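You operate a simulated robot arm through the tools that you are given. There is no shell and no other tool.

You run a simulated robot arm. Do the job below in one go: nothing can be reset, and whatever is moved stays where it is left.

JOB
Power up the console and its computer, then set speed 500.
Fine: shut the computer door again.

The check looks at the end state, three seconds after you hand in, the way a careful person would. Anything else that was tipped, shoved, dropped, spilled or broken makes it a failure.

ROBOT AND FRAMES
A 6-joint arm with a fingered hand, fixed in place. Base frame: the origin is on the floor under the middle of its stand, x ahead of it, y to its left, z up. Units: m, degrees, N and s.
With the tool pointing down near the work surface it reaches from about 0.26 to 0.7 m from the base axis. Its first joint turns from -166.0 to 166.0 degrees. Payload 4 kg.
Tool frame: the origin (TCP) lies between the finger pads and is the grasp point; the fingertips stand 0.026 m ahead of it; z points along the fingers, y is the line along which they close. The gripper opens to 0.148 m; its body begins 0.073 m behind the TCP. The gripper is a hand of 3 fingers: y runs from the thumb to the fingers, the wrist lies at [0, 0, -0.239] in the tool frame, and closing takes about 1.5 s.
Orientation is told as [roll, pitch, yaw] about the base's x, y, z axes, in that order, counted from this pose: with the fingers straight down and closing along the base's y, the tool's x points along the base's -x, its y along +y and its z along -z.

CONTROLS
- The arm moves only by the tool move_arm. Its argument "series" is a list of rows, each an object of numbers (a shift or turn left out is 0, a gripper value left out holds the last): "x", "y", "z": the shift along the tool's x, y, z in cm; "rx", "ry", "rz": the turn, a rotation vector about the tool's x, y, z in degrees; "jaw": the opening, from 0 (shut) to 1 (fully open). In form: [{"x": .., "y": .., "z": .., "rx": .., "ry": .., "rz": .., "jaw": ..}, ...]. A call has 1 to 20 rows; each row is the pose to reach, as a shift and turn from the pose commanded when the call began, along the tool's axes at that moment. A row lasts 0.2 s, in which the tool goes at most 0.05 m and 8.6 degrees; a call with a longer step from one row to the next is refused whole, and so is a gripper value outside its range. Where a pose cannot be reached the arm comes as near as it can. A force on the tool above 40 N (or 10 N above the force at the start of the call, whichever is more), or a blocked arm, ends the call early, and 0.2 s more pass. Each finger travels about 0.153 m/s and halts on what it meets, pressing with about 33 N; the grip force reading is that of the motor and also rises with nothing between the fingers. The clock runs only during rows and for 0.2 s after the last one: add rows that repeat a pose to give the fingers time. It gives the time, the measured TCP pose, the force on the tool (base axes), the opening and the grip force at its end, in the units of the frame above (readings bear some noise), with the torque about the TCP (base axes, N m) and any sound that the robot's microphone picked up, and new pictures: "pictures" is both (left out), scene, wrist or none.
- Cameras (640 x 400 px; columns grow to the right, rows downward): "scene" is fixed at [0.2202, -0.6511, 1.5722]; the picture's right is [0.98, -0.21, 0.00], its down [-0.07, -0.33, -0.94] and it looks along [0.20, 0.92, -0.33] (base axes); focal length 343 px, centre (320, 200). "wrist" rides on the gripper at [0.068, -0.039, -0.09] in the tool frame; the picture's right is [0.50, 0.87, 0.00], its down [-0.65, 0.38, -0.65] and it looks along [-0.57, 0.33, 0.76] (tool axes); focal length 222 px, centre (320, 200). There is no depth. A picture from a camera that has moved, and an enlarged one, comes with that camera's place and axes in the base frame and with its lens.
- move_column(by): moves the trunk up (or, below 0, down) by that many m; the arm rides with it, the base frame stays. It gives what a move gives, with no picture.
- set_grasp(shape): the hand has 3 fingers and takes this shape, open, in about a second: jaw (thumb against the fingers, like two jaws); tri (thumb and two fingers); tip (a fingertip pinch); poke (one finger out to press); point (the index stretched); flat (the hand flat); cup (the hand cupped); fist (a fist). The gripper value then closes the fingers along that shape, each until it touches; the sizes above hold for jaw. It gives what a move gives, with no picture.
- close_up(camera, box): a new picture of the part [left, top, right, bottom] of that camera's present view, enlarged. No time passes.
- close_job(): hands the job in; it is judged then, once.

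Nothing tells you positions but the pictures and the camera data. Unless the task says otherwise, let go and move clear before handing in.

The tools are called after "Emit:" by a JSON object that holds its "fn" and its "kwargs". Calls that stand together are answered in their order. move_arm: Moves the arm, as the interface text tells. Its arguments: {"type":"object","properties":{"series":{"type":"array","items":{"type":"object","properties":{"x":{"type":"number"},"y":{"type":"number"},"z":{"type":"number"},"rx":{"type":"number"},"ry":{"type":"number"},"rz":{"type":"number"},"jaw":{"type":"number"}}}},"pictures":{"type":"string","enum":["both","scene","wrist","none"]}},"required":["series"]} The other tools are called the same way: move_column (by) moves the trunk up or down; set_grasp (shape) gives the hand a shape; close_up (camera, box) takes an enlarged picture of a part of a camera's view; close_job () hands the job in.

At the start:

```text
time: 0.0
tcp_pos: [0.3248, 0.1145, 1.3849]
ee_rot: [0.0, 0.0, -0.1]
contact_force: [0.1, 0.1, 0.1]
torque: [-0.02, 0.02, -0.02]
grip_width: 0.148
grasp_force: 0.1
shape: jaw
trunk travel left (down, up): [-0.275, 0.042]
```

scene: 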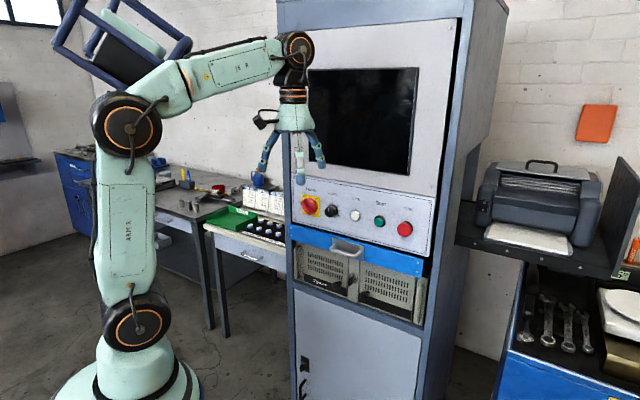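
wrist: 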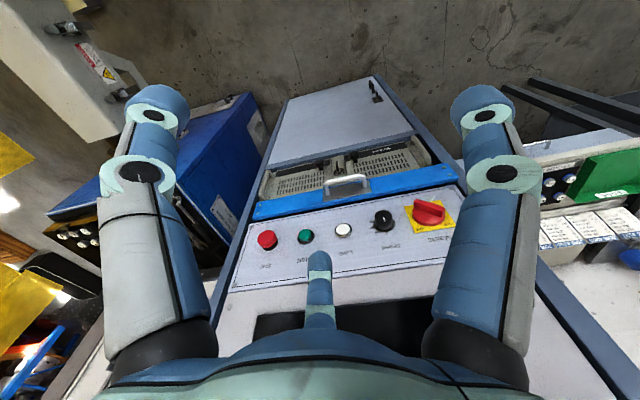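

I see a control cabinet with a dark screen, a panel with a red rotary main switch, a black knob, and white, green and red buttons, and a blue drawer/door below with a handle (the computer is likely behind it). I'll first zoom in to read the labels.

Emit:
{"fn": "close_up", "kwargs": {"camera": "scene", "box": [285, 165, 445, 265]}}

Emit:
{"fn": "close_up", "kwargs": {"camera": "scene", "box": [280, 220, 440, 320]}}

Emit:
{"fn": "close_up", "kwargs": {"camera": "wrist", "box": [220, 130, 480, 292]}}

Emit:
{"fn": "close_up", "kwargs": {"camera": "scene", "box": [280, 0, 480, 125]}}

```text
4.00 times, centred on (365, 215) of scene
camera zoom: at [0.2202, -0.6511, 1.5722], right [0.98, -0.21, 0.0], down [-0.07, -0.33, -0.94], along [0.2, 0.92, -0.33], focal length 1371 px, centre (140, 140)
```

zoom: 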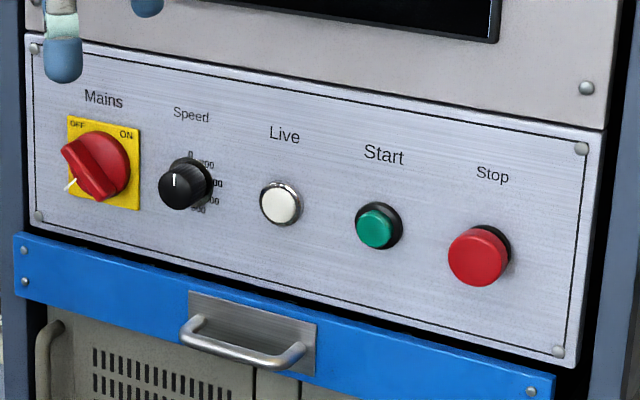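

```text
4.00 times, centred on (360, 270) of scene
camera zoom: at [0.2202, -0.6511, 1.5722], right [0.98, -0.21, 0.0], down [-0.07, -0.33, -0.94], along [0.2, 0.92, -0.33], focal length 1371 px, centre (160, -80)
```

zoom: 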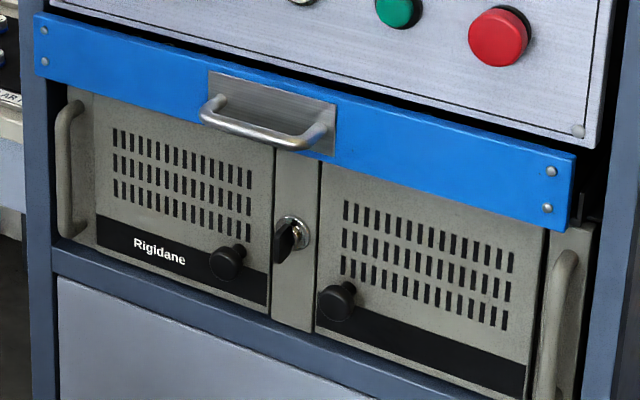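

```text
2.46 times, centred on (350, 211) of wrist
camera zoom: at [0.2579, 0.0752, 1.4747], right [-0.5, 0.87, 0.0], down [0.65, 0.38, 0.65], along [0.57, 0.33, -0.76], focal length 547 px, centre (246, 173)
```

zoom: 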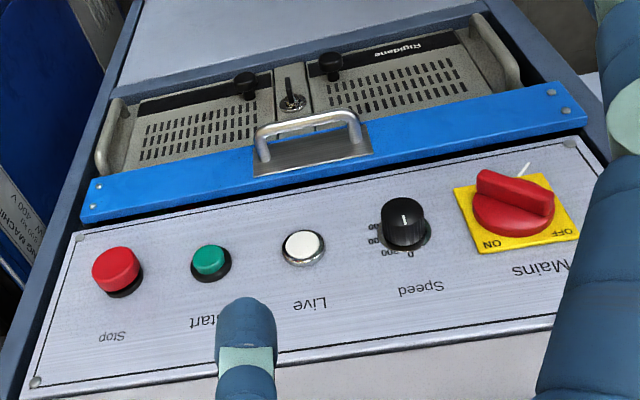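

```text
3.20 times, centred on (380, 62) of scene
camera zoom: at [0.2202, -0.6511, 1.5722], right [0.98, -0.21, 0.0], down [-0.07, -0.33, -0.94], along [0.2, 0.92, -0.33], focal length 1097 px, centre (128, 640)
```

zoom: 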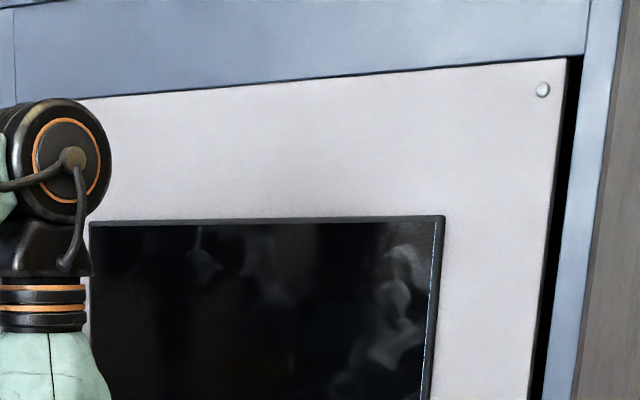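

The panel appears to face the robot at roughly 45° (between +x and +y), about 0.58 m out, at z≈1.17, and the "Rigidane" computer with two little doors and a key lock sits below at z≈0.94. I'll zoom in further on each control.

Emit:
{"fn": "close_up", "kwargs": {"camera": "scene", "box": [294, 182, 346, 222]}}

Emit:
{"fn": "close_up", "kwargs": {"camera": "wrist", "box": [360, 185, 470, 254]}}

Emit:
{"fn": "close_up", "kwargs": {"camera": "scene", "box": [325, 250, 385, 305]}}

Emit:
{"fn": "close_up", "kwargs": {"camera": "wrist", "box": [250, 130, 450, 220]}}

Emit:
{"fn": "close_up", "kwargs": {"camera": "scene", "box": [285, 280, 445, 399]}}

```text
10.00 times, centred on (320, 202) of scene
camera zoom: at [0.2202, -0.6511, 1.5722], right [0.98, -0.21, 0.0], down [-0.07, -0.33, -0.94], along [0.2, 0.92, -0.33], focal length 3427 px, centre (320, 180)
```

zoom: 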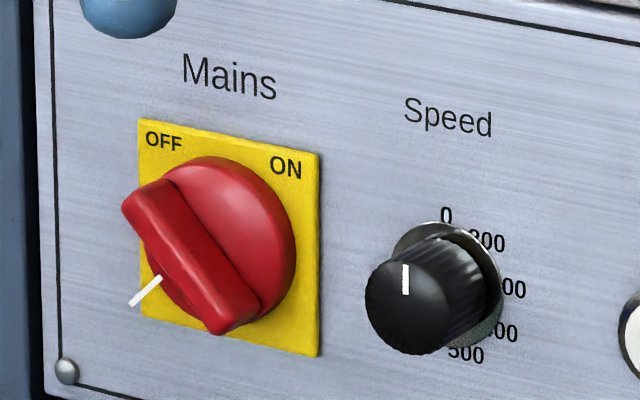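

```text
5.80 times, centred on (415, 220) of wrist
camera zoom: at [0.2579, 0.0752, 1.4747], right [-0.5, 0.87, 0.0], down [0.65, 0.38, 0.65], along [0.57, 0.33, -0.76], focal length 1288 px, centre (-231, 87)
```

zoom: 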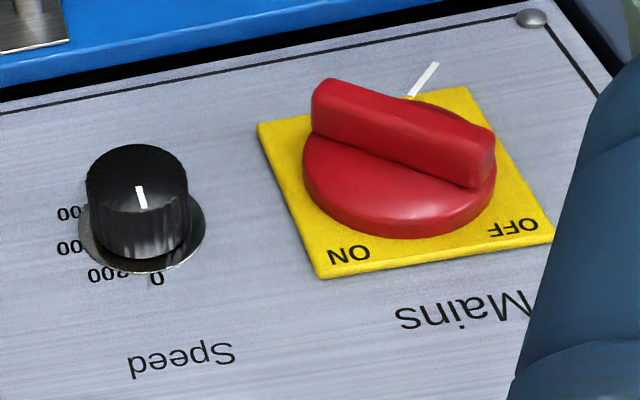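

```text
7.27 times, centred on (355, 278) of scene
camera zoom: at [0.2202, -0.6511, 1.5722], right [0.98, -0.21, 0.0], down [-0.07, -0.33, -0.94], along [0.2, 0.92, -0.33], focal length 2492 px, centre (66, -364)
```

zoom: 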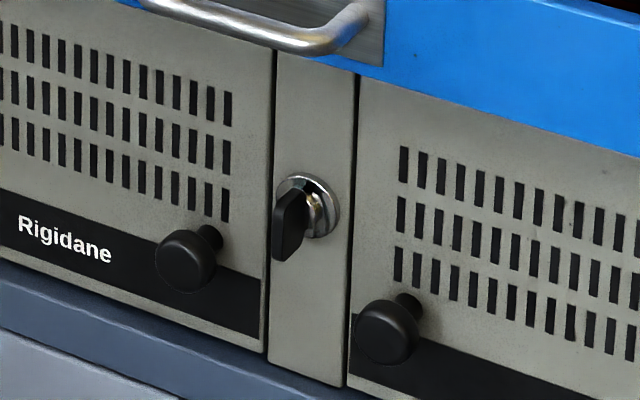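

```text
3.20 times, centred on (350, 175) of wrist
camera zoom: at [0.2579, 0.0752, 1.4747], right [-0.5, 0.87, 0.0], down [0.65, 0.38, 0.65], along [0.57, 0.33, -0.76], focal length 711 px, centre (224, 280)
```

zoom: 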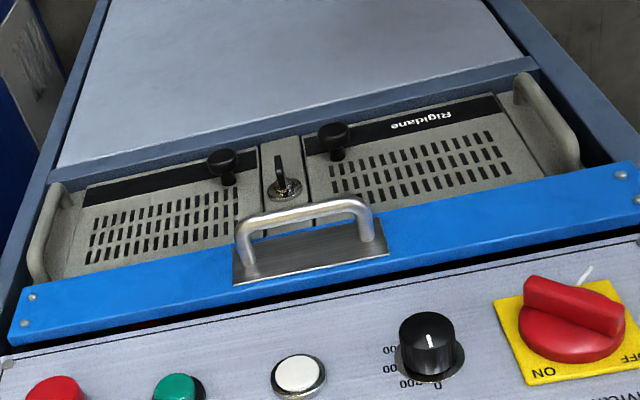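

```text
3.36 times, centred on (365, 340) of scene
camera zoom: at [0.2202, -0.6511, 1.5722], right [0.98, -0.21, 0.0], down [-0.07, -0.33, -0.94], along [0.2, 0.92, -0.33], focal length 1152 px, centre (169, -269)
```

zoom: 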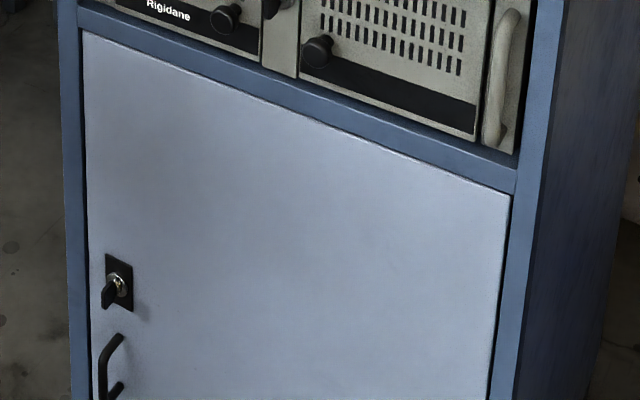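

The main switch looks set to OFF, the speed knob is at 0, and the computer has two doors with black knobs and a key lock between them. I'll lower and tilt the hand for a straighter wrist-camera view of the panel and the computer before touching anything.

Emit:
{"fn": "move_arm", "kwargs": {"series": [{"z": 4.5, "rz": -6}, {"z": 9, "rz": -12}, {"z": 13.5, "rz": -18}, {"z": 18, "rz": -23}], "pictures": "none"}}

Emit:
{"fn": "move_arm", "kwargs": {"series": [{"ry": -8}, {"ry": -16}, {"ry": -24}, {"ry": -30}], "pictures": "both"}}

```text
time: 1.0
tcp_pos: [0.3275, 0.1143, 1.204]
ee_rot: [0.0, 0.0, 23.2]
contact_force: [0.4, -0.1, -0.1]
torque: [-0.03, 0.0, -0.02]
grip_width: 0.1477
grasp_force: 0.2
shape: jaw
trunk travel left (down, up): [-0.275, 0.042]
```

```text
time: 2.0
tcp_pos: [0.3266, 0.1137, 1.2044]
ee_rot: [-0.1, -30.0, 23.0]
contact_force: [0.4, 0.0, -1.2]
torque: [-0.01, -0.06, -0.01]
grip_width: 0.1478
grasp_force: 0.0
shape: jaw
trunk travel left (down, up): [-0.275, 0.042]
camera wrist: at [0.2453, 0.0378, 1.2483], right [-0.74, 0.63, -0.25], down [0.07, 0.44, 0.89], along [0.67, 0.64, -0.37], focal length 222 px, centre (320, 200)
```

scene: 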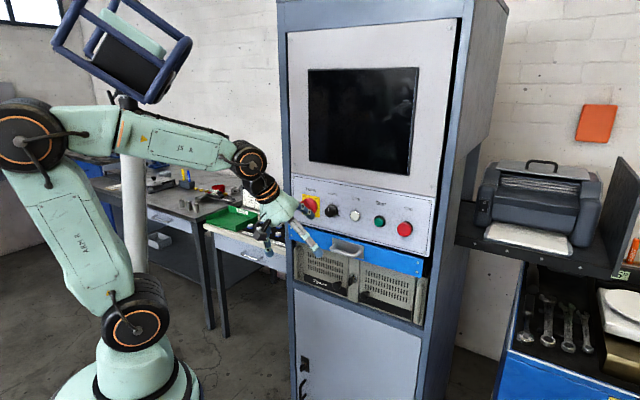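
wrist: 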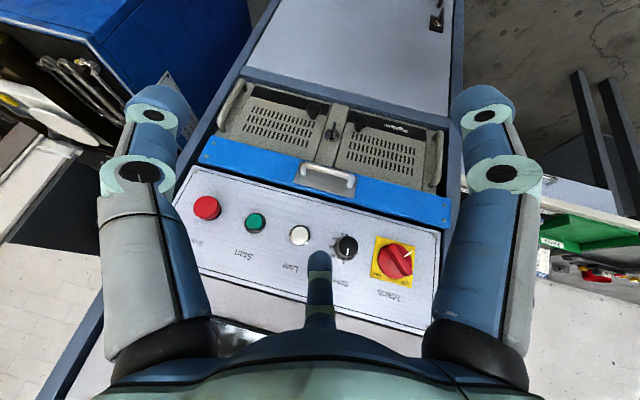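

The hand now hangs in front of the panel and the wrist camera sees the panel and computer upside down. I'll zoom in on the speed scale, mains switch and the computer.

Emit:
{"fn": "close_up", "kwargs": {"camera": "wrist", "box": [320, 215, 430, 300]}}

Emit:
{"fn": "close_up", "kwargs": {"camera": "wrist", "box": [200, 70, 460, 232]}}

Emit:
{"fn": "close_up", "kwargs": {"camera": "wrist", "box": [290, 90, 390, 152]}}

Emit:
{"fn": "close_up", "kwargs": {"camera": "wrist", "box": [326, 225, 366, 265]}}

```text
4.71 times, centred on (375, 258) of wrist
camera zoom: at [0.2453, 0.0378, 1.2483], right [-0.74, 0.63, -0.25], down [0.07, 0.44, 0.89], along [0.67, 0.64, -0.37], focal length 1045 px, centre (61, -71)
```

zoom: 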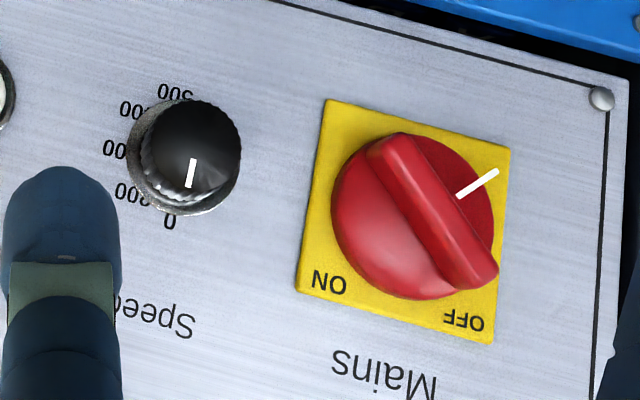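

```text
2.46 times, centred on (330, 151) of wrist
camera zoom: at [0.2453, 0.0378, 1.2483], right [-0.74, 0.63, -0.25], down [0.07, 0.44, 0.89], along [0.67, 0.64, -0.37], focal length 547 px, centre (295, 321)
```

zoom: 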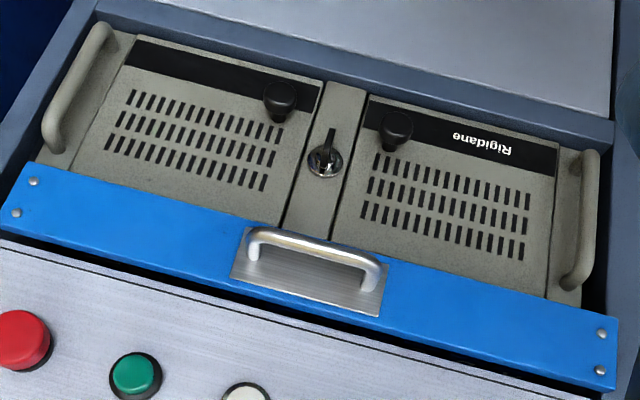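

```text
6.40 times, centred on (340, 121) of wrist
camera zoom: at [0.2453, 0.0378, 1.2483], right [-0.74, 0.63, -0.25], down [0.07, 0.44, 0.89], along [0.67, 0.64, -0.37], focal length 1422 px, centre (192, 706)
```

zoom: 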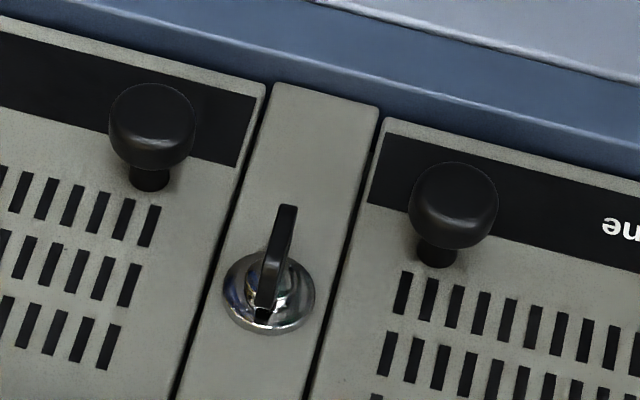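

```text
10.00 times, centred on (346, 245) of wrist
camera zoom: at [0.2453, 0.0378, 1.2483], right [-0.74, 0.63, -0.25], down [0.07, 0.44, 0.89], along [0.67, 0.64, -0.37], focal length 2221 px, centre (60, -250)
```

zoom: 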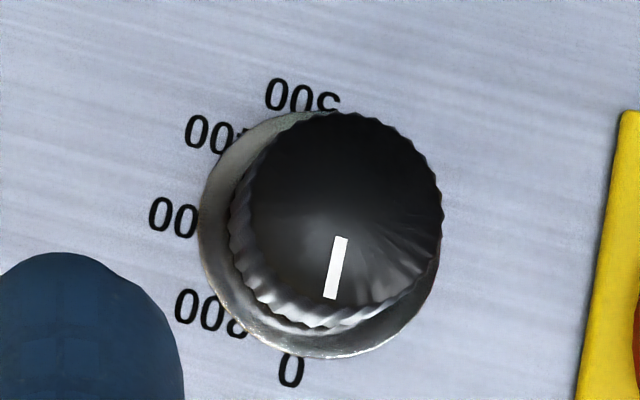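

The panel plane works out at about 0.593 m along the direction 43° from +x, with Mains at lateral ≈ −0.02 m and Speed at ≈ +0.07 m, both at z≈1.17. I'll lower the trunk so the arm can comfortably point level at the panel, then tilt the tool level.

Emit:
{"fn": "move_column", "kwargs": {"by": -0.2}}

```text
time: 4.2
tcp_pos: [0.3263, 0.1135, 1.0058]
ee_rot: [0.1, -30.2, 23.0]
contact_force: [-0.7, -0.3, 0.5]
torque: [-0.01, -0.01, 0.01]
grip_width: 0.1482
grasp_force: 0.0
shape: jaw
trunk travel left (down, up): [-0.075, 0.242]
```

The trunk is down and the hand hangs clear in front of the drawer. I'll raise the TCP to panel height and tilt the tool level, staying about 10 cm short of the panel.

Emit:
{"fn": "move_arm", "kwargs": {"series": [{"x": -2.05, "z": -3.55}, {"x": -4.1, "z": -7.1}, {"x": -6.15, "z": -10.65}, {"x": -8.2, "z": -14.2}, {"x": -9.64, "y": 2.27, "z": -13.37, "ry": -8.5}, {"x": -11.09, "y": 4.54, "z": -12.53, "ry": -17}, {"x": -12.53, "y": 6.81, "z": -11.7, "ry": -25.5}, {"x": -13.97, "y": 9.09, "z": -10.87, "ry": -34}, {"x": -15.41, "y": 11.36, "z": -10.03, "ry": -42.5}, {"x": -16.86, "y": 13.63, "z": -9.2, "ry": -51}, {"x": -18.3, "y": 15.9, "z": -8.37, "ry": -59.5}], "pictures": "both"}}

```text
time: 6.6
tcp_pos: [0.3711, 0.3058, 1.1699]
ee_rot: [0.7, -89.4, 22.4]
contact_force: [-0.6, 0.1, -0.9]
torque: [0.06, 0.03, 0.03]
grip_width: 0.148
grasp_force: 0.0
shape: jaw
trunk travel left (down, up): [-0.075, 0.242]
camera wrist: at [0.3019, 0.2359, 1.1008], right [-0.34, 0.8, -0.5], down [-0.74, 0.09, 0.66], along [0.57, 0.6, 0.56], focal length 222 px, centre (320, 200)
```

scene: 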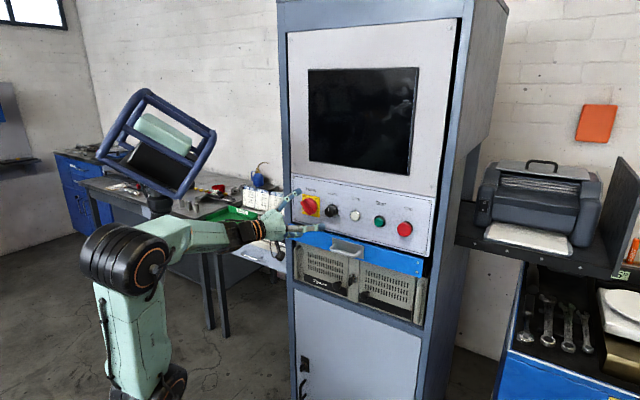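
wrist: 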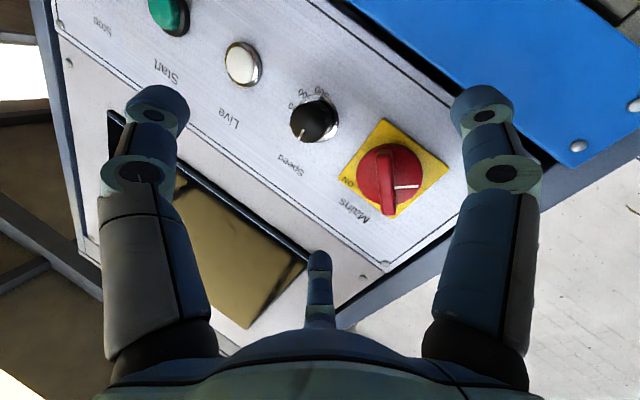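

The tool is level at panel height and reachable. I'll zoom in on the mains switch and the speed scale from here.

Emit:
{"fn": "close_up", "kwargs": {"camera": "wrist", "box": [330, 110, 460, 225]}}

Emit:
{"fn": "close_up", "kwargs": {"camera": "wrist", "box": [275, 75, 355, 150]}}

Emit:
{"fn": "close_up", "kwargs": {"camera": "scene", "box": [250, 175, 350, 250]}}

```text
3.48 times, centred on (395, 168) of wrist
camera zoom: at [0.3019, 0.2359, 1.1008], right [-0.34, 0.8, -0.5], down [-0.74, 0.09, 0.66], along [0.57, 0.6, 0.56], focal length 773 px, centre (59, 313)
```

zoom: 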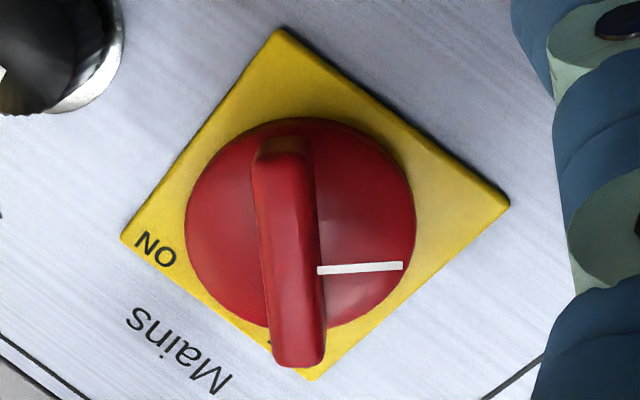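

```text
5.33 times, centred on (315, 112) of wrist
camera zoom: at [0.3019, 0.2359, 1.1008], right [-0.34, 0.8, -0.5], down [-0.74, 0.09, 0.66], along [0.57, 0.6, 0.56], focal length 1185 px, centre (347, 667)
```

zoom: 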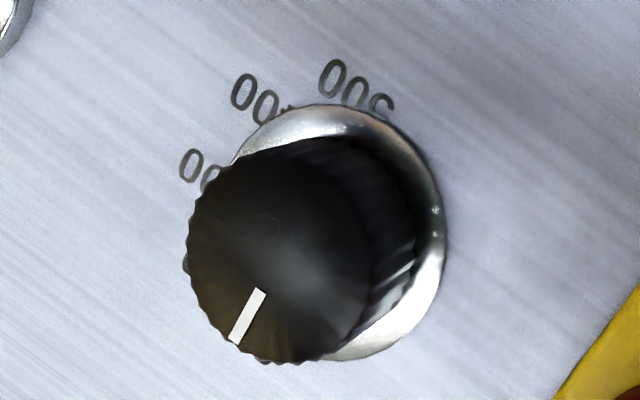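

```text
5.33 times, centred on (300, 212) of scene
camera zoom: at [0.2202, -0.6511, 1.5722], right [0.98, -0.21, 0.0], down [-0.07, -0.33, -0.94], along [0.2, 0.92, -0.33], focal length 1828 px, centre (427, 133)
```

zoom: 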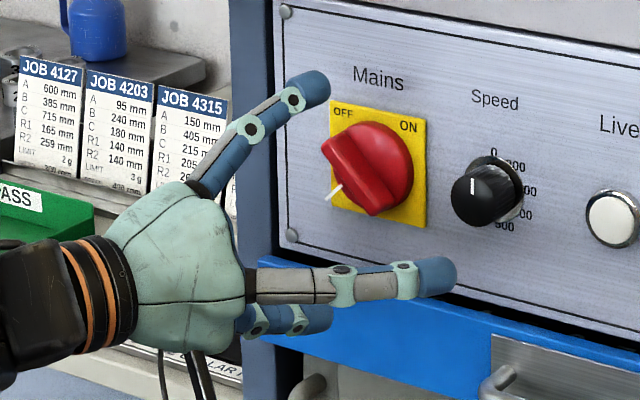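

I see the open fingers splayed in front of the panel; the mains handle bar points to OFF (upper left). I'll turn the tool square to the panel (azimuth 43°), centre it on the Mains switch and roll it 45° so the jaws straddle the bar.

Emit:
{"fn": "move_arm", "kwargs": {"series": [{"y": 1.5, "z": -0.55, "rx": -7}, {"y": 3.0, "z": -1.1, "rx": -14}, {"y": 4.56, "z": -1.65, "rx": -20}], "pictures": "none"}}

Emit:
{"fn": "move_arm", "kwargs": {"series": [{"rz": -8}, {"rz": -16}, {"rz": -24}, {"rz": -32}, {"rz": -40}, {"rz": -45}], "pictures": "both"}}

```text
time: 7.4
tcp_pos: [0.3384, 0.3418, 1.1684]
ee_rot: [14.7, -89.4, 28.6]
contact_force: [0.4, 0.5, 0.1]
torque: [-0.01, 0.01, -0.01]
grip_width: 0.1477
grasp_force: 0.1
shape: jaw
trunk travel left (down, up): [-0.075, 0.242]
```

```text
time: 8.8
tcp_pos: [0.3382, 0.3412, 1.1697]
ee_rot: [-89.4, -45.0, 132.6]
contact_force: [-0.1, -1.1, 0.4]
torque: [0.07, 0.0, 0.02]
grip_width: 0.1479
grasp_force: 0.0
shape: jaw
trunk travel left (down, up): [-0.075, 0.242]
camera wrist: at [0.3229, 0.2247, 1.149], right [-0.18, 0.18, -0.97], down [-0.98, 0.09, 0.2], along [0.12, 0.98, 0.16], focal length 222 px, centre (320, 200)
```

scene: 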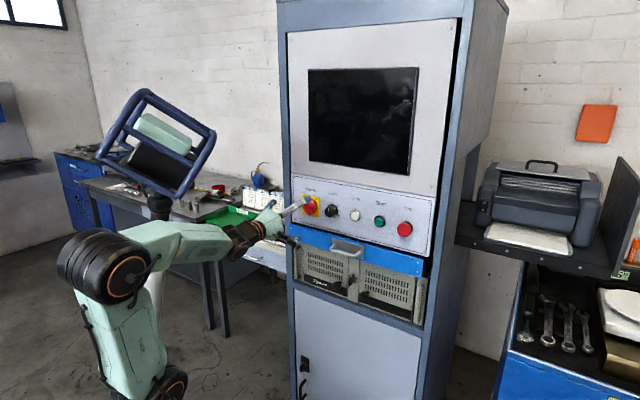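
wrist: 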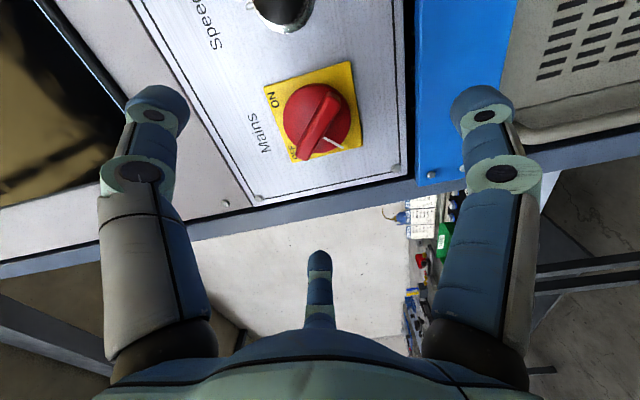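

The jaws now straddle the bar direction. I'll zoom to check the alignment with the knob axis.

Emit:
{"fn": "close_up", "kwargs": {"camera": "wrist", "box": [240, 50, 400, 170]}}

Emit:
{"fn": "close_up", "kwargs": {"camera": "scene", "box": [250, 175, 350, 250]}}

```text
3.33 times, centred on (320, 110) of wrist
camera zoom: at [0.3229, 0.2247, 1.149], right [-0.18, 0.18, -0.97], down [-0.98, 0.09, 0.2], along [0.12, 0.98, 0.16], focal length 740 px, centre (320, 500)
```

zoom: 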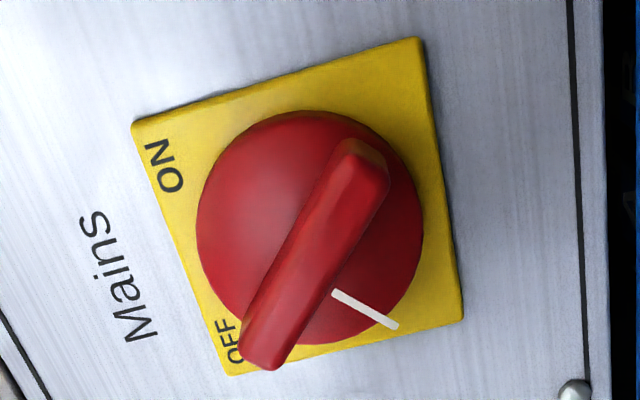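

```text
5.33 times, centred on (300, 212) of scene
camera zoom: at [0.2202, -0.6511, 1.5722], right [0.98, -0.21, 0.0], down [-0.07, -0.33, -0.94], along [0.2, 0.92, -0.33], focal length 1828 px, centre (427, 133)
```

zoom: 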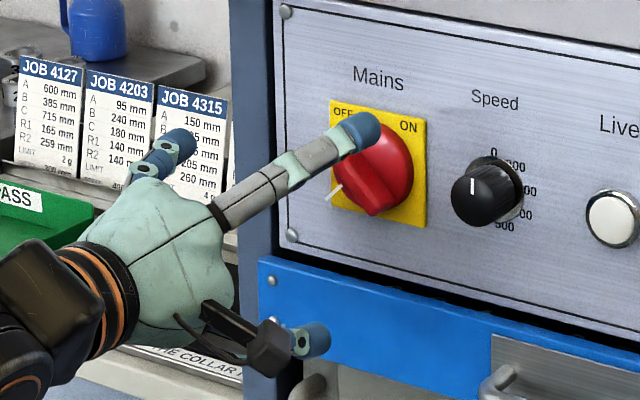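

The TCP is well centred on the switch axis (lateral −0.019, z 1.170). Before approaching I'll close the fingers partly in the air to see where the tips end up.

Emit:
{"fn": "move_arm", "kwargs": {"series": [{"jaw": 0.25}, {"jaw": 0.25}, {"jaw": 0.25}, {"jaw": 0.25}, {"jaw": 0.25}, {"jaw": 0.25}], "pictures": "both"}}

Emit:
{"fn": "close_up", "kwargs": {"camera": "scene", "box": [250, 175, 350, 250]}}

```text
time: 10.2
tcp_pos: [0.3379, 0.3401, 1.1704]
ee_rot: [-89.3, -45.1, 132.6]
contact_force: [0.1, -0.3, 0.0]
torque: [-0.04, -0.03, -0.02]
grip_width: 0.0375
grasp_force: 0.0
shape: jaw
trunk travel left (down, up): [-0.075, 0.242]
camera wrist: at [0.3228, 0.2248, 1.1488], right [-0.18, 0.19, -0.97], down [-0.98, 0.09, 0.2], along [0.12, 0.98, 0.17], focal length 222 px, centre (320, 200)
```

scene: 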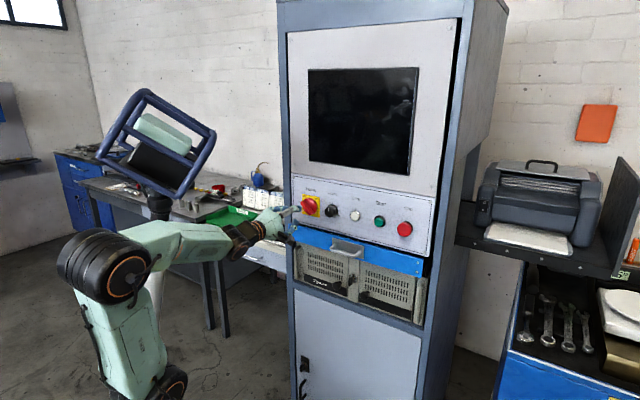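
wrist: 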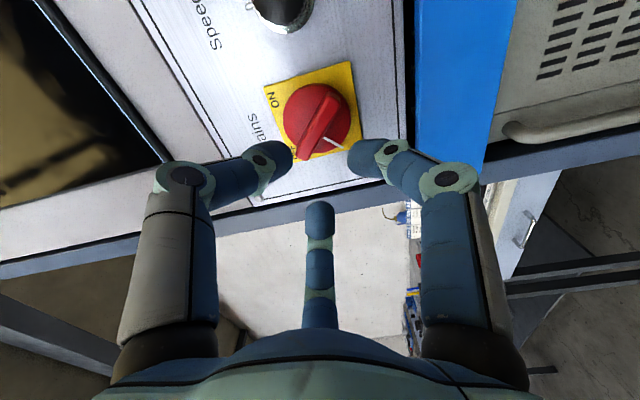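

```text
5.33 times, centred on (300, 212) of scene
camera zoom: at [0.2202, -0.6511, 1.5722], right [0.98, -0.21, 0.0], down [-0.07, -0.33, -0.94], along [0.2, 0.92, -0.33], focal length 1828 px, centre (427, 133)
```

zoom: 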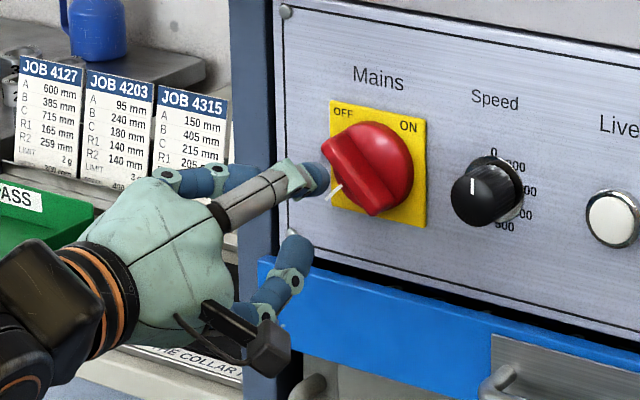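

The three fingertips close toward the centre, about 2.6 cm ahead of the TCP as stated. I'll open a bit wider, approach the switch and look again before gripping.

Emit:
{"fn": "move_arm", "kwargs": {"series": [{"jaw": 0.5}, {"jaw": 0.5}, {"z": 2, "jaw": 0.5}, {"z": 4, "jaw": 0.5}, {"z": 5.5, "jaw": 0.5}, {"z": 6.5, "jaw": 0.5}], "pictures": "wrist"}}

Emit:
{"fn": "close_up", "kwargs": {"camera": "scene", "box": [270, 175, 350, 235]}}

Emit:
{"fn": "close_up", "kwargs": {"camera": "wrist", "box": [230, 60, 410, 200]}}

```text
time: 11.6
tcp_pos: [0.3851, 0.3866, 1.169]
ee_rot: [-89.4, -45.2, 132.7]
contact_force: [-0.2, 0.1, -0.9]
torque: [-0.01, -0.03, -0.01]
grip_width: 0.0734
grasp_force: 0.0
shape: jaw
trunk travel left (down, up): [-0.075, 0.242]
camera wrist: at [0.3705, 0.2698, 1.1479], right [-0.18, 0.19, -0.97], down [-0.98, 0.09, 0.2], along [0.12, 0.98, 0.16], focal length 222 px, centre (320, 200)
```

wrist: 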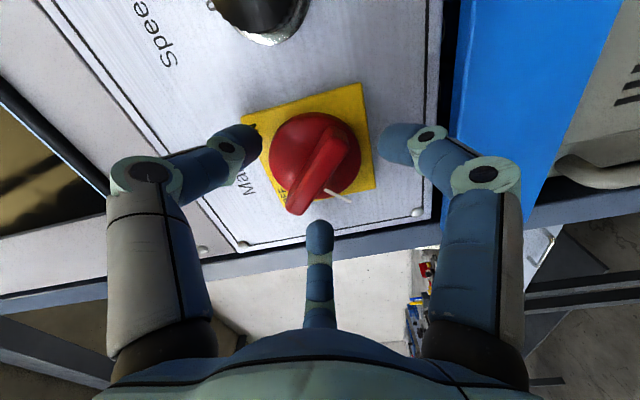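

```text
6.67 times, centred on (310, 205) of scene
camera zoom: at [0.2202, -0.6511, 1.5722], right [0.98, -0.21, 0.0], down [-0.07, -0.33, -0.94], along [0.2, 0.92, -0.33], focal length 2285 px, centre (387, 167)
```

zoom: 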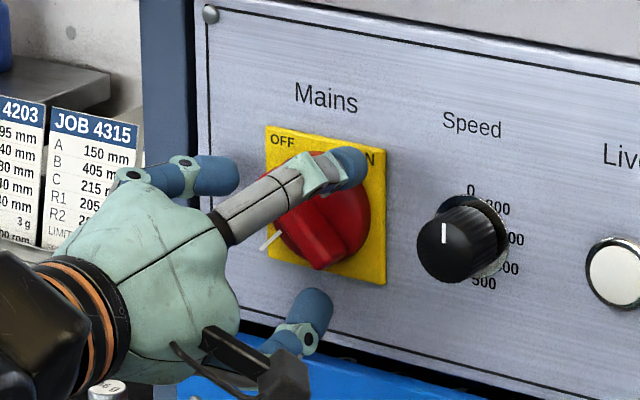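

```text
2.86 times, centred on (320, 130) of wrist
camera zoom: at [0.3705, 0.2698, 1.1479], right [-0.18, 0.19, -0.97], down [-0.98, 0.09, 0.2], along [0.12, 0.98, 0.16], focal length 635 px, centre (320, 400)
```

zoom: 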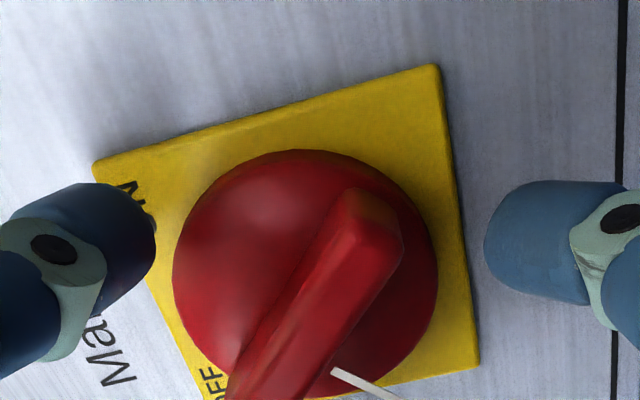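

The fingertips are roughly level with the front of the bar. I'll go 0.9 cm deeper and close gently on the bar.

Emit:
{"fn": "move_arm", "kwargs": {"series": [{"z": 0.5, "jaw": 0.5}, {"z": 0.9, "jaw": 0.5}, {"z": 0.9, "jaw": 0.3}, {"z": 0.9, "jaw": 0.2}, {"z": 0.9, "jaw": 0.1}, {"z": 0.9, "jaw": 0.1}, {"z": 0.9, "jaw": 0.1}, {"z": 0.9, "jaw": 0.1}], "pictures": "wrist"}}

Emit:
{"fn": "close_up", "kwargs": {"camera": "scene", "box": [270, 175, 350, 235]}}

Emit:
{"fn": "close_up", "kwargs": {"camera": "wrist", "box": [230, 80, 410, 220]}}

```text
time: 13.4
tcp_pos: [0.3908, 0.3895, 1.1689]
ee_rot: [-89.4, -45.1, 132.6]
contact_force: [-14.8, -19.7, -6.9]
torque: [-0.05, 0.29, -0.12]
grip_width: 0.0482
grasp_force: 33.0
shape: jaw
trunk travel left (down, up): [-0.075, 0.242]
camera wrist: at [0.3751, 0.2731, 1.1488], right [-0.18, 0.19, -0.96], down [-0.98, 0.09, 0.2], along [0.12, 0.98, 0.17], focal length 222 px, centre (320, 200)
```

wrist: 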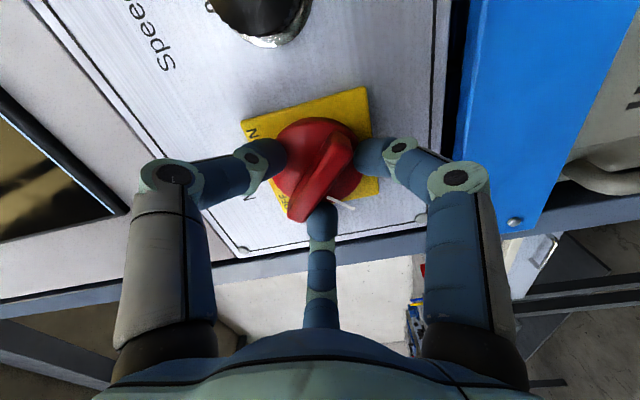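

```text
6.67 times, centred on (310, 205) of scene
camera zoom: at [0.2202, -0.6511, 1.5722], right [0.98, -0.21, 0.0], down [-0.07, -0.33, -0.94], along [0.2, 0.92, -0.33], focal length 2285 px, centre (387, 167)
```

zoom: 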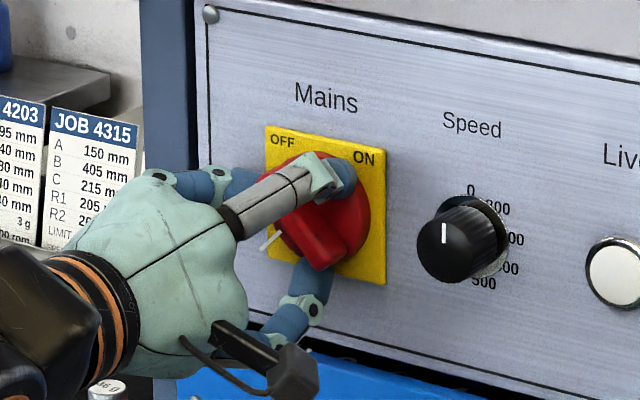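

```text
2.86 times, centred on (320, 150) of wrist
camera zoom: at [0.3751, 0.2731, 1.1488], right [-0.18, 0.19, -0.96], down [-0.98, 0.09, 0.2], along [0.12, 0.98, 0.17], focal length 635 px, centre (320, 343)
```

zoom: 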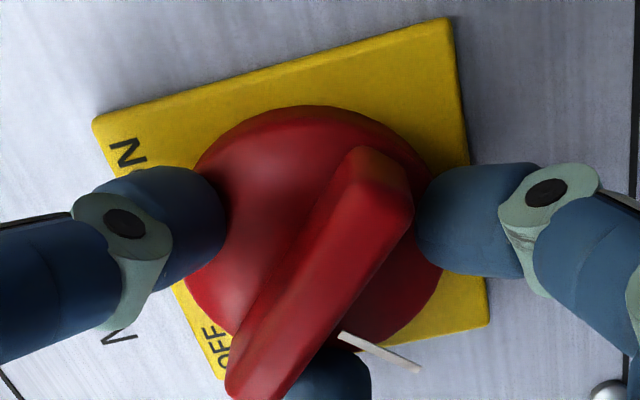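

The three fingers are holding the switch (disc rim and bar) with the axis aligned. I'll back off a few millimetres of push and turn clockwise 90° toward ON.

Emit:
{"fn": "move_arm", "kwargs": {"series": [{"z": -0.2, "rz": 0}, {"z": -0.3, "rz": 8}, {"z": -0.3, "rz": 16}, {"z": -0.3, "rz": 24}, {"z": -0.3, "rz": 32}, {"z": -0.3, "rz": 40}, {"z": -0.3, "rz": 45}], "pictures": "wrist"}}

Emit:
{"fn": "close_up", "kwargs": {"camera": "scene", "box": [270, 175, 350, 235]}}

```text
time: 15.0
tcp_pos: [0.3899, 0.3884, 1.1704]
ee_rot: [42.7, -89.6, 0.5]
contact_force: [-1.6, -3.1, 8.7]
torque: [0.13, -0.2, 0.08]
grip_width: 0.0453
grasp_force: 33.1
shape: jaw
trunk travel left (down, up): [-0.075, 0.242]
camera wrist: at [0.3489, 0.2993, 1.1025], right [-0.59, 0.63, -0.5], down [-0.73, -0.17, 0.66], along [0.33, 0.76, 0.56], focal length 222 px, centre (320, 200)
```

wrist: 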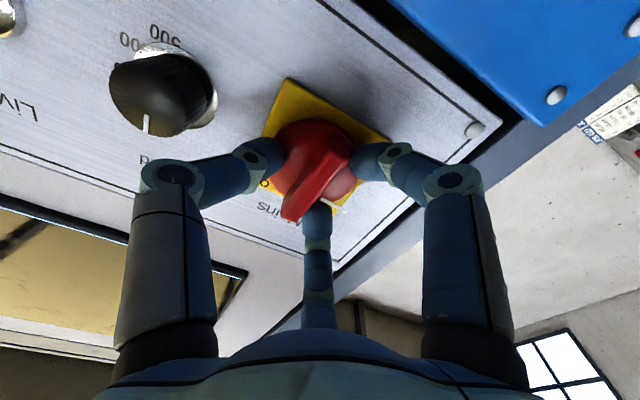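

```text
6.67 times, centred on (310, 205) of scene
camera zoom: at [0.2202, -0.6511, 1.5722], right [0.98, -0.21, 0.0], down [-0.07, -0.33, -0.94], along [0.2, 0.92, -0.33], focal length 2285 px, centre (387, 167)
```

zoom: 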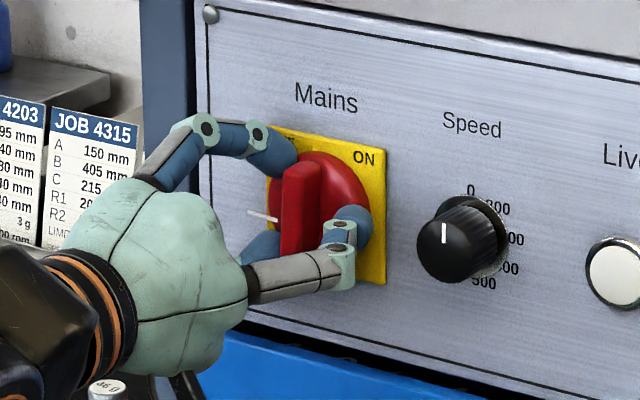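

The switch turned with the hand: the bar is now vertical, halfway. I'll continue the other 45° to ON.

Emit:
{"fn": "move_arm", "kwargs": {"series": [{"rz": 8}, {"rz": 16}, {"rz": 24}, {"rz": 32}, {"rz": 40}, {"rz": 46}], "pictures": "wrist"}}

Emit:
{"fn": "close_up", "kwargs": {"camera": "scene", "box": [270, 175, 390, 265]}}

```text
time: 16.4
tcp_pos: [0.3903, 0.3877, 1.1702]
ee_rot: [89.6, -43.7, -46.7]
contact_force: [2.4, -10.3, 15.7]
torque: [0.02, -0.69, -0.44]
grip_width: 0.0438
grasp_force: 33.3
shape: jaw
trunk travel left (down, up): [-0.075, 0.242]
camera wrist: at [0.3077, 0.342, 1.0954], right [-0.65, 0.7, 0.28], down [-0.33, -0.6, 0.73], along [0.68, 0.38, 0.62], focal length 222 px, centre (320, 200)
```

wrist: 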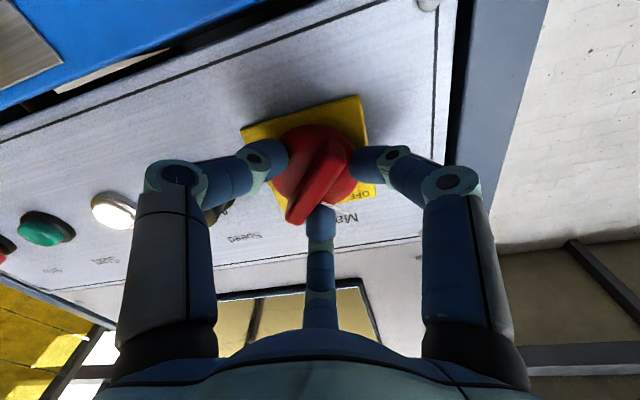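

```text
4.44 times, centred on (330, 220) of scene
camera zoom: at [0.2202, -0.6511, 1.5722], right [0.98, -0.21, 0.0], down [-0.07, -0.33, -0.94], along [0.2, 0.92, -0.33], focal length 1523 px, centre (276, 111)
```

zoom: 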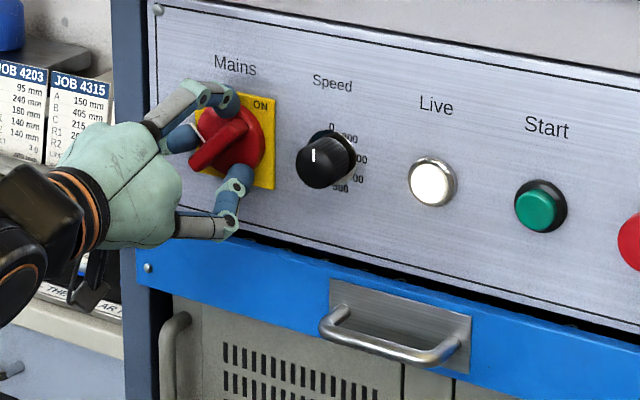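

The bar points to ON and the Live lamp looks lit. I'll release, back away, and verify.

Emit:
{"fn": "move_arm", "kwargs": {"series": [{"jaw": 0.3}, {"jaw": 0.5}, {"jaw": 0.55}, {"jaw": 0.55}, {"z": -2, "jaw": 0.55}, {"z": -4.5, "jaw": 0.55}, {"z": -7, "jaw": 0.55}], "pictures": "both"}}

Emit:
{"fn": "close_up", "kwargs": {"camera": "scene", "box": [270, 165, 430, 265]}}

```text
time: 18.0
tcp_pos: [0.3379, 0.3407, 1.169]
ee_rot: [89.4, -43.8, -46.4]
contact_force: [0.2, 0.1, -0.3]
torque: [0.03, -0.02, 0.0]
grip_width: 0.0809
grasp_force: 0.1
shape: jaw
trunk travel left (down, up): [-0.075, 0.242]
camera wrist: at [0.2569, 0.2957, 1.0948], right [-0.65, 0.7, 0.28], down [-0.33, -0.6, 0.73], along [0.68, 0.39, 0.62], focal length 222 px, centre (320, 200)
```

scene: 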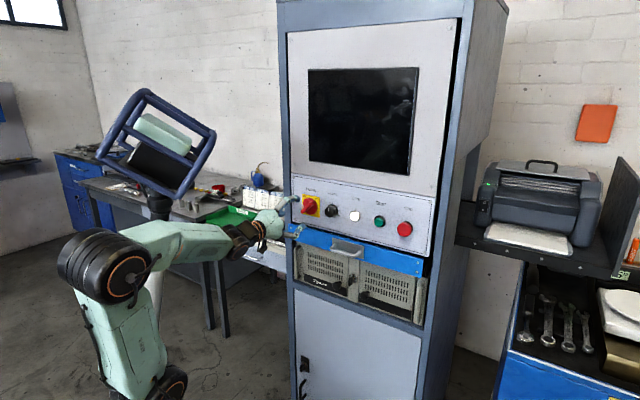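
wrist: 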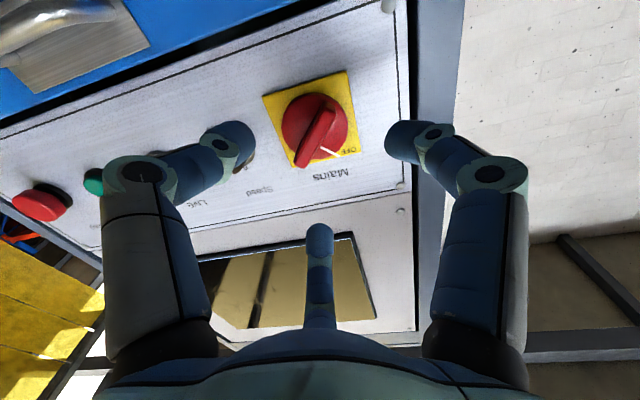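

```text
4.00 times, centred on (350, 215) of scene
camera zoom: at [0.2202, -0.6511, 1.5722], right [0.98, -0.21, 0.0], down [-0.07, -0.33, -0.94], along [0.2, 0.92, -0.33], focal length 1371 px, centre (200, 140)
```

zoom: 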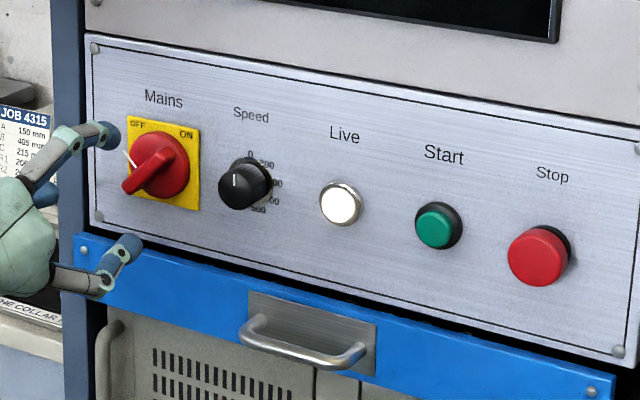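

Mains is ON: the Live lamp is lit. Now I'll roll the hand back and move it to look at the computer from closer up.

Emit:
{"fn": "move_arm", "kwargs": {"series": [{"rz": -8}, {"rz": -16}, {"rz": -24}, {"rz": -32}, {"rz": -40}, {"rz": -46}], "pictures": "none"}}

Emit:
{"fn": "move_arm", "kwargs": {"series": [{"x": 0, "y": 0, "z": -2.5, "rx": 2.26, "ry": 7.41, "rz": 1.31}, {"x": 2.36, "y": -1.98, "z": -5, "rx": 4.52, "ry": 14.8, "rz": 2.61}, {"x": 5.5, "y": -4.5, "z": -8, "rx": 6.79, "ry": 22.2, "rz": 3.92}, {"x": 8.5, "y": -7, "z": -10.5, "rx": 9.05, "ry": 29.6, "rz": 5.22}, {"x": 11.5, "y": -9.5, "z": -12.5, "rx": 11.3, "ry": 37.1, "rz": 6.53}, {"x": 14.5, "y": -12, "z": -14.5, "rx": 13.6, "ry": 44.5, "rz": 7.84}, {"x": 17, "y": -14, "z": -16, "rx": 15.8, "ry": 51.9, "rz": 9.14}, {"x": 18.9, "y": -15.8, "z": -16.3, "rx": 18.1, "ry": 59.3, "rz": 10.45}], "pictures": "both"}}

```text
time: 19.4
tcp_pos: [0.3393, 0.3421, 1.1695]
ee_rot: [1.1, -89.5, 42.2]
contact_force: [0.1, 0.2, 0.5]
torque: [0.0, 0.03, -0.05]
grip_width: 0.0808
grasp_force: 0.0
shape: jaw
trunk travel left (down, up): [-0.075, 0.242]
```

```text
refused: row 3 steps farther than a row can; nothing moved
```

The roll is done; the second move had one step too long, so I'll resend it with smaller steps.

Emit:
{"fn": "move_arm", "kwargs": {"series": [{"x": 0, "y": 0, "z": -2.5, "rx": 2.26, "ry": 7.41, "rz": 1.31}, {"x": 2.3, "y": -1.9, "z": -5, "rx": 4.52, "ry": 14.8, "rz": 2.61}, {"x": 5.0, "y": -4.1, "z": -7.5, "rx": 6.79, "ry": 22.2, "rz": 3.92}, {"x": 7.7, "y": -6.3, "z": -9.7, "rx": 9.05, "ry": 29.6, "rz": 5.22}, {"x": 10.5, "y": -8.6, "z": -11.7, "rx": 11.3, "ry": 37.1, "rz": 6.53}, {"x": 13.3, "y": -11, "z": -13.4, "rx": 13.6, "ry": 44.5, "rz": 7.84}, {"x": 16.1, "y": -13.4, "z": -15, "rx": 15.8, "ry": 51.9, "rz": 9.14}, {"x": 18.9, "y": -15.8, "z": -16.3, "rx": 18.1, "ry": 59.3, "rz": 10.45}], "pictures": "both"}}

```text
time: 21.2
tcp_pos: [0.327, 0.1139, 0.982]
ee_rot: [0.1, -29.5, 23.1]
contact_force: [-0.5, 0.6, 0.4]
torque: [0.03, 0.02, -0.01]
grip_width: 0.0808
grasp_force: 0.0
shape: jaw
trunk travel left (down, up): [-0.075, 0.242]
camera wrist: at [0.2463, 0.038, 1.0261], right [-0.74, 0.63, -0.25], down [0.08, 0.44, 0.89], along [0.67, 0.64, -0.38], focal length 222 px, centre (320, 200)
```

scene: 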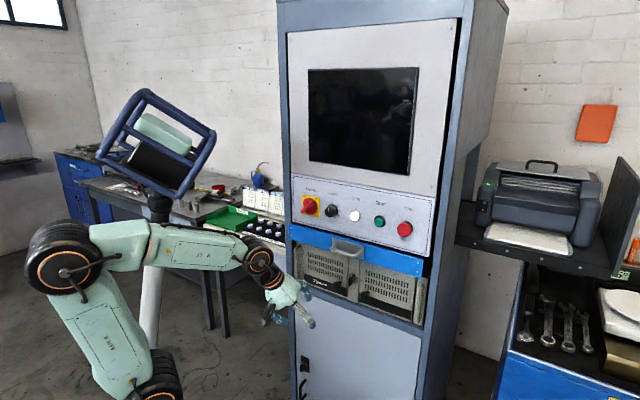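
wrist: 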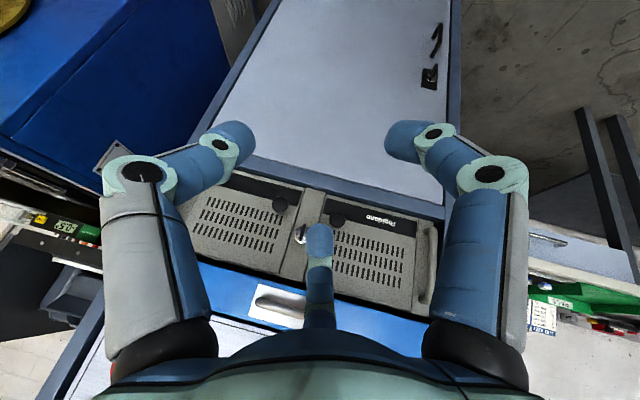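

Emit:
{"fn": "close_up", "kwargs": {"camera": "wrist", "box": [185, 165, 445, 327]}}

Emit:
{"fn": "close_up", "kwargs": {"camera": "scene", "box": [285, 235, 375, 305]}}

Emit:
{"fn": "close_up", "kwargs": {"camera": "scene", "box": [335, 240, 435, 325]}}

```text
2.46 times, centred on (315, 246) of wrist
camera zoom: at [0.2463, 0.038, 1.0261], right [-0.74, 0.63, -0.25], down [0.08, 0.44, 0.89], along [0.67, 0.64, -0.38], focal length 547 px, centre (332, 87)
```

zoom: 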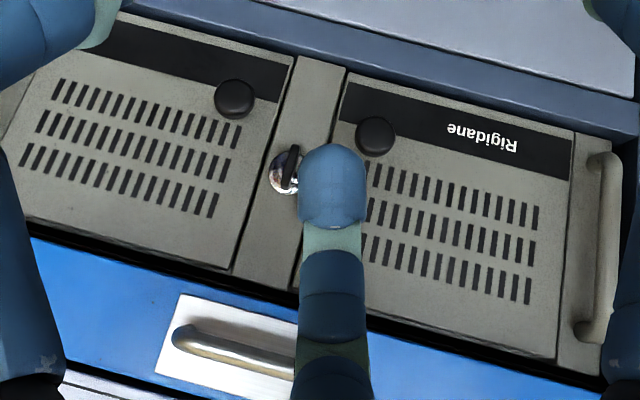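

```text
5.71 times, centred on (330, 270) of scene
camera zoom: at [0.2202, -0.6511, 1.5722], right [0.98, -0.21, 0.0], down [-0.07, -0.33, -0.94], along [0.2, 0.92, -0.33], focal length 1958 px, centre (263, -200)
```

zoom: 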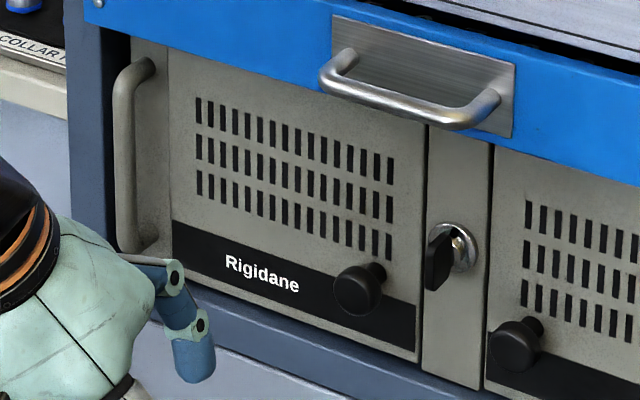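

```text
4.71 times, centred on (385, 282) of scene
camera zoom: at [0.2202, -0.6511, 1.5722], right [0.98, -0.21, 0.0], down [-0.07, -0.33, -0.94], along [0.2, 0.92, -0.33], focal length 1613 px, centre (14, -188)
```

zoom: 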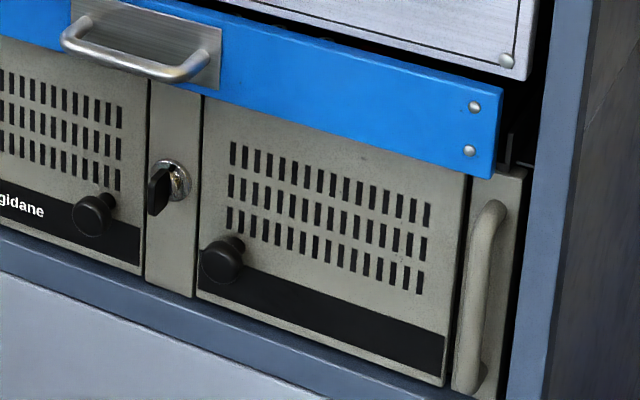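

From here I get the left door knob at lateral ≈0.096, z≈0.905, its head about 0.58 m out, and the door hinged presumably on its outer (left) side. I'll raise the trunk so the arm can reach that low point level, then come down in front of it.

Emit:
{"fn": "move_column", "kwargs": {"by": 0.2}}

Emit:
{"fn": "move_arm", "kwargs": {"series": [{"x": 2.21, "z": 3.825}, {"x": 4.42, "z": 7.65}, {"x": 6.63, "z": 11.47}, {"x": 8.84, "z": 15.3}, {"x": 11.05, "z": 19.1}, {"x": 13.25, "z": 22.95}], "pictures": "scene"}}

```text
time: 23.3
tcp_pos: [0.3269, 0.1146, 1.1816]
ee_rot: [0.0, -29.6, 23.1]
contact_force: [0.0, -0.3, 0.4]
torque: [-0.01, -0.02, 0.02]
grip_width: 0.081
grasp_force: 0.2
shape: jaw
trunk travel left (down, up): [-0.275, 0.042]
```

```text
time: 24.7
tcp_pos: [0.3389, 0.1191, 1.0046]
ee_rot: [-0.1, -29.1, 23.0]
contact_force: [-0.5, -1.2, 0.3]
torque: [-0.02, 0.01, -0.01]
grip_width: 0.0812
grasp_force: 0.1
shape: jaw
out of reach, approached as far as the arm can: row 4, 5, 6
trunk travel left (down, up): [-0.275, 0.042]
```

scene: 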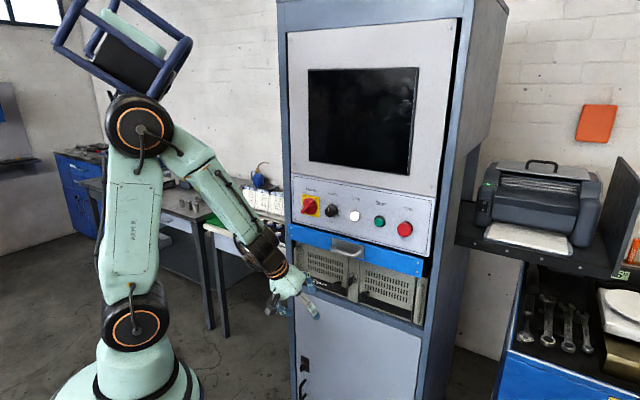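

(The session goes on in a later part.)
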